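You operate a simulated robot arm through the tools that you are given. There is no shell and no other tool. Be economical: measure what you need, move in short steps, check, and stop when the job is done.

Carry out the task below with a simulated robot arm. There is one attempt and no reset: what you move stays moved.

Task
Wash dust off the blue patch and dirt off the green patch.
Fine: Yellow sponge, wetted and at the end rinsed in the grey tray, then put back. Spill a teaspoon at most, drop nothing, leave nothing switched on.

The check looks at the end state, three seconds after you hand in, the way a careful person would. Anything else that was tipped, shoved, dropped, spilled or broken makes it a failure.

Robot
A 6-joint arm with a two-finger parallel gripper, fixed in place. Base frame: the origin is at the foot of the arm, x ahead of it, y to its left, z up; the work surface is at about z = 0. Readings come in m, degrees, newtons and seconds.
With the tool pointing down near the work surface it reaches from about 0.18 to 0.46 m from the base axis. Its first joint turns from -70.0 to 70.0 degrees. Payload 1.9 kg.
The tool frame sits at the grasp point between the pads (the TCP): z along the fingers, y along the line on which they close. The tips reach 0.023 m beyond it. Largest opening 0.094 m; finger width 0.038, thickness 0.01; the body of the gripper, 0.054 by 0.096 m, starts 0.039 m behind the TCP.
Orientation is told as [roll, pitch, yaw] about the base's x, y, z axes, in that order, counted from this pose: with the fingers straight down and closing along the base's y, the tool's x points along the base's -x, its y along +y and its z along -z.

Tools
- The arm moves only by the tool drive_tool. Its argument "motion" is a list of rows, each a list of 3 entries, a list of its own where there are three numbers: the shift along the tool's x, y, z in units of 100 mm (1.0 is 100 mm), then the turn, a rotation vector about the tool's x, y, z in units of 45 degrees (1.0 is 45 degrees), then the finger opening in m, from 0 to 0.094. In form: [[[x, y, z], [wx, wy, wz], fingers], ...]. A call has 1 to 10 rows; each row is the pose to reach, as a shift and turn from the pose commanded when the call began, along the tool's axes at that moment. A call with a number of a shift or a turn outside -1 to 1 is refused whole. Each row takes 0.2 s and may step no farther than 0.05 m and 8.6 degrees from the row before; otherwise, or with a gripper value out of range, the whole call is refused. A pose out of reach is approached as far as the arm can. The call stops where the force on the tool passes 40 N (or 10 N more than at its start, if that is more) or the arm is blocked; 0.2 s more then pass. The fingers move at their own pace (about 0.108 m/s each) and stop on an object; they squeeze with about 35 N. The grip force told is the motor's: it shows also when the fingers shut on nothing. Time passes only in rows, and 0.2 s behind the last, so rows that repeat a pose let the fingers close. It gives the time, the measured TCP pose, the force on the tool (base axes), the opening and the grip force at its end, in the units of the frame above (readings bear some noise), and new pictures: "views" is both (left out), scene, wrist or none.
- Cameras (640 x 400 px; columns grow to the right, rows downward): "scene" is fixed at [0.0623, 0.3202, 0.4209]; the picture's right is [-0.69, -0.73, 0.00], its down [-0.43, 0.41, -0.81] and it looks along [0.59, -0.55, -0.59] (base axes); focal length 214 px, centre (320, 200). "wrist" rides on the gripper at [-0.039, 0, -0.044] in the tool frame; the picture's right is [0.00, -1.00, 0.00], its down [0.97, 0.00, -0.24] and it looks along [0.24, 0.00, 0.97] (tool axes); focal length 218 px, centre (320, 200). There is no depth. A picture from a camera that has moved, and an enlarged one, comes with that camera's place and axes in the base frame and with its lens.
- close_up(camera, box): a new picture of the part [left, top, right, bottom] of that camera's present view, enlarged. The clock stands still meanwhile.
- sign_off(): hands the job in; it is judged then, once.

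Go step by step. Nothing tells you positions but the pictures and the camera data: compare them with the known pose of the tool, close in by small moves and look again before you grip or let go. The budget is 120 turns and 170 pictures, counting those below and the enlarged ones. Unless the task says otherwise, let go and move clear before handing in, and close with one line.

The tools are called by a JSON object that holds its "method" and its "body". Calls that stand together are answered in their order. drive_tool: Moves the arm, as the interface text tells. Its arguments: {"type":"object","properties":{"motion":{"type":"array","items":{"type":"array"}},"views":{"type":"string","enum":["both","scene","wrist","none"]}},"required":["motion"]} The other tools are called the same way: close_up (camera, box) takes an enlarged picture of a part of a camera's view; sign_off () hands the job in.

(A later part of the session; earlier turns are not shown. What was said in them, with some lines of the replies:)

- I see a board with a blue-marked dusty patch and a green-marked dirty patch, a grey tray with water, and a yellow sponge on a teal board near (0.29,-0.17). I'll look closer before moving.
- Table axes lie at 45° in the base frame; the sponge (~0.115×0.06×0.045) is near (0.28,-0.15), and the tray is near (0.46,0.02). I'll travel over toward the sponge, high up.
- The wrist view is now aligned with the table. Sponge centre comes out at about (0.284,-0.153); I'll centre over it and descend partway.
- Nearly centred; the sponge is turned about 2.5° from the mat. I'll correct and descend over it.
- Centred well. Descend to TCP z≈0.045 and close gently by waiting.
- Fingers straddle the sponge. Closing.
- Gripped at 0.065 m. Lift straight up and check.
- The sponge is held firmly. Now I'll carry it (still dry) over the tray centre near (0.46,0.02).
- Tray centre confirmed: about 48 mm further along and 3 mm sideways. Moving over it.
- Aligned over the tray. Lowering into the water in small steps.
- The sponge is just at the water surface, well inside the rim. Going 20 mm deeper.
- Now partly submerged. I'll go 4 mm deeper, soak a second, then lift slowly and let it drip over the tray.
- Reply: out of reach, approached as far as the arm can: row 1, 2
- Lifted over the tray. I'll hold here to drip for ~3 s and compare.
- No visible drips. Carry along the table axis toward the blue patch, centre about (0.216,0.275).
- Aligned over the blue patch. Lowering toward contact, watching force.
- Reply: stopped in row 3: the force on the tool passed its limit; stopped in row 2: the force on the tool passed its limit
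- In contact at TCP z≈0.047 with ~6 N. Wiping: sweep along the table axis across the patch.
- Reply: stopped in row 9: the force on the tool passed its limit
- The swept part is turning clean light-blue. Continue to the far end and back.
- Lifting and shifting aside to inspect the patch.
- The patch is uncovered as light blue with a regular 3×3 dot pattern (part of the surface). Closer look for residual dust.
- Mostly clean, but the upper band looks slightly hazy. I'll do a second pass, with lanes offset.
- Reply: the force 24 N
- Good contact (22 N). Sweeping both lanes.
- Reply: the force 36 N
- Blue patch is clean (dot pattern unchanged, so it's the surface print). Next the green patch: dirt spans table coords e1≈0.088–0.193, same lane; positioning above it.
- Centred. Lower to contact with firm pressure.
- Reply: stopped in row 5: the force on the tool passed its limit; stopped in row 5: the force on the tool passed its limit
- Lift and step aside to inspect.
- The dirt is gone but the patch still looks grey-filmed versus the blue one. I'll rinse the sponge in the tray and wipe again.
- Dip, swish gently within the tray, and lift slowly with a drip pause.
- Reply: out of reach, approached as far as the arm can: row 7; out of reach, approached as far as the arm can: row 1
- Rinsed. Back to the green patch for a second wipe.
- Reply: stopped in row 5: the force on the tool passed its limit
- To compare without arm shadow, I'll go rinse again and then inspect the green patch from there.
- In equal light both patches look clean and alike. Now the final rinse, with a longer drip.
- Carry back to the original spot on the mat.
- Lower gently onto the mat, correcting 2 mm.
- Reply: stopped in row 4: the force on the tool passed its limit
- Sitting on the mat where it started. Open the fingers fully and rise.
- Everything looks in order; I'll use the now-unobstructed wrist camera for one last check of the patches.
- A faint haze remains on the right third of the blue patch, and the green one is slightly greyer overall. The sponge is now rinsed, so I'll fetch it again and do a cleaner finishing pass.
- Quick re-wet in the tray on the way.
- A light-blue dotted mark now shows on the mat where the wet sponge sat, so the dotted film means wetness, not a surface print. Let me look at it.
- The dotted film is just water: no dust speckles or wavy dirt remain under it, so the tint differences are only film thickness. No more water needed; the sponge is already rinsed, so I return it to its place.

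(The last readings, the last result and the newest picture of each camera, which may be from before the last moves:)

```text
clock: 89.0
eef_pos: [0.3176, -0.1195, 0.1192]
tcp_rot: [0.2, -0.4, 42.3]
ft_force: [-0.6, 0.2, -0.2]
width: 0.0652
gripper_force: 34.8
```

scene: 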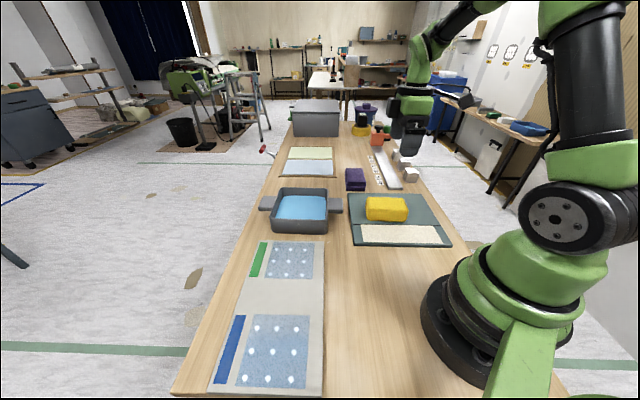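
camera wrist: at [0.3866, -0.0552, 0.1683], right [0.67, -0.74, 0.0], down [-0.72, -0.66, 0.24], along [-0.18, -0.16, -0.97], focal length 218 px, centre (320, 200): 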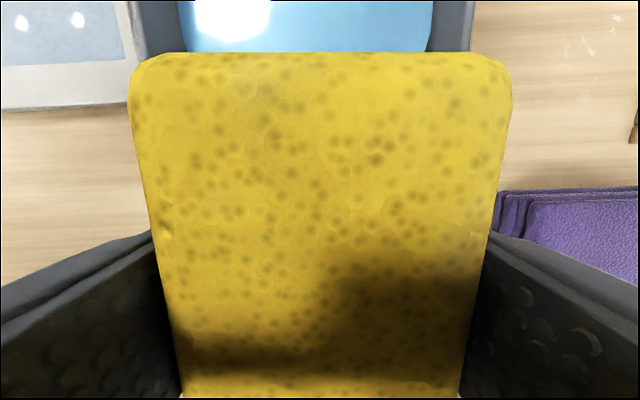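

{"method": "drive_tool", "body": {"motion": [[[0.25, 0, 0], [0, 0, 0], 0.04], [[0.454, 0, 0.1], [0, 0, 0], 0.04], [[0.454, 0, 0.4], [0, 0, 0], 0.04], [[0.454, 0, 0.62], [0, 0, 0], 0.04], [[0.454, 0, 0.67], [0, 0, 0], 0.04], [[0.454, 0, 0.69], [0, 0, 0], 0.04], [[0.454, 0, 0.7], [0, 0, 0], 0.04]], "views": "none"}}

{"method": "close_up", "body": {"camera": "scene", "box": [340, 150, 460, 250]}}

```text
clock: 90.6
eef_pos: [0.2813, -0.1517, 0.0487]
tcp_rot: [0.2, -0.3, 42.2]
ft_force: [0.2, 0.8, 0.3]
width: 0.0651
gripper_force: 35.6
```

```text
4.00 times, centred on (400, 200) of scene
camera zoom: at [0.0623, 0.3202, 0.4209], right [-0.69, -0.73, 0.0], down [-0.43, 0.41, -0.81], along [0.59, -0.55, -0.59], focal length 858 px, centre (0, 200)
```

zoom: 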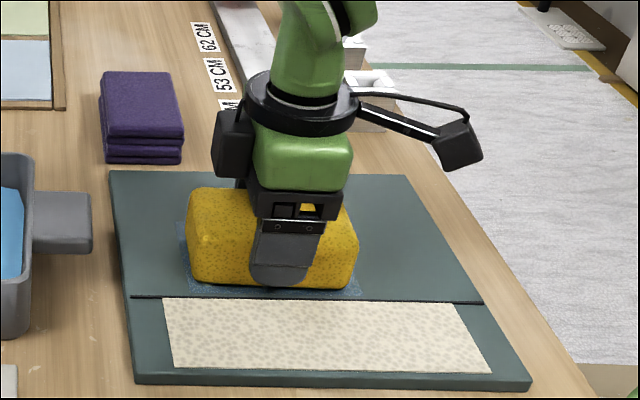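

{"method": "drive_tool", "body": {"motion": [[[0, 0, 0.008], [0, 0, 0], 0.04], [[0, 0, 0.015], [0, 0, 0], 0.04]], "views": "none"}}

```text
clock: 91.3
eef_pos: [0.2818, -0.1521, 0.0483]
tcp_rot: [0.1, -0.5, 42.2]
ft_force: [-3.0, -0.3, 7.9]
width: 0.065
gripper_force: 34.4
stopped in row 2: the force on the tool passed its limit (the readings are from after the stop); the commanded pose is now the measured one
```

Contact confirmed. Release, rise and step clear.

{"method": "drive_tool", "body": {"motion": [[[0, 0, 0], [0, 0, 0], 0.07], [[0, 0, 0], [0, 0, 0], 0.094], [[0, 0, 0], [0, 0, 0], 0.094], [[0, 0, -0.15], [0, 0, 0], 0.094], [[0, 0, -0.5], [0, 0, 0], 0.094], [[0, 0, -0.95], [0, 0, 0], 0.094]], "views": "none"}}

{"method": "drive_tool", "body": {"motion": [[[0, 0, -0.4], [0, 0, 0], 0.094], [[0, 0.3, -0.8], [0, 0, 0], 0.094], [[0, 0.7, -1], [0, 0, 0], 0.094]], "views": "both"}}

{"method": "close_up", "body": {"camera": "scene", "box": [210, 140, 460, 296]}}

```text
clock: 92.7
eef_pos: [0.2829, -0.151, 0.1397]
tcp_rot: [0.1, -0.4, 42.3]
ft_force: [-0.8, 0.2, -0.5]
width: 0.0941
gripper_force: 0.1
```

```text
clock: 93.5
eef_pos: [0.2328, -0.0976, 0.245]
tcp_rot: [0.1, -0.4, 42.3]
ft_force: [-0.4, 0.3, -0.7]
width: 0.094
gripper_force: 0.0
camera wrist: at [0.2605, -0.0719, 0.2887], right [0.67, -0.74, 0.0], down [-0.72, -0.65, 0.23], along [-0.17, -0.16, -0.97], focal length 218 px, centre (320, 200)
```

scene: 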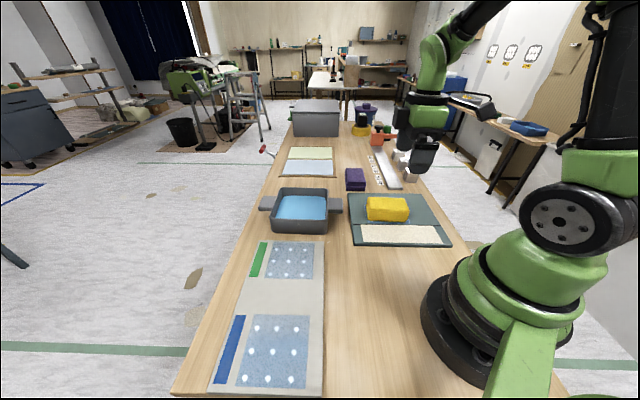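
wrist: 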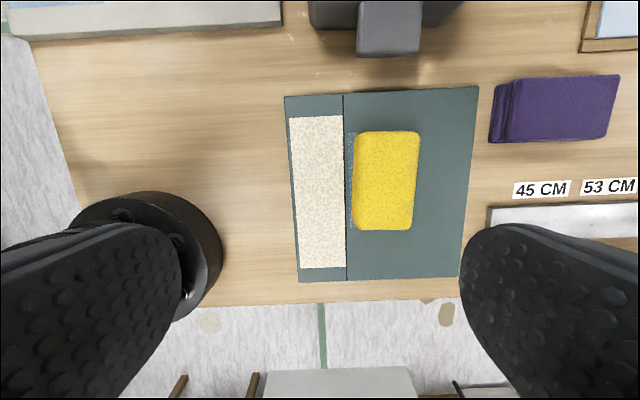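

```text
2.56 times, centred on (335, 218) of scene
camera zoom: at [0.0624, 0.3202, 0.4209], right [-0.69, -0.73, 0.0], down [-0.43, 0.41, -0.81], along [0.59, -0.55, -0.59], focal length 549 px, centre (282, 154)
```

zoom: 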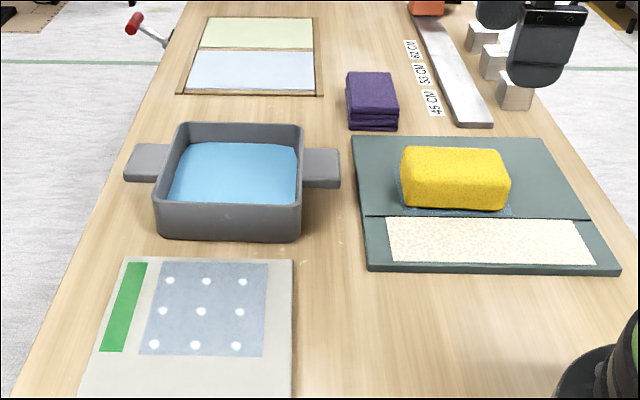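

The sponge is back on its mat, both patches are clear of dust and dirt, and nothing else has moved, so I'm handing in.

{"method": "sign_off", "body": {}}

```text
The job is handed in.
```

I washed the dust off the blue patch and the dirt off the green patch with the wetted yellow sponge, rinsed it in the grey tray and put it back on its mat. No dust or dirt shows, but both patches are still wet, with a slight haze on part of the blue and the green a little greyer, which I took to be water. The sponge left a damp print on the mat; I saw no other spill and dropped nothing.
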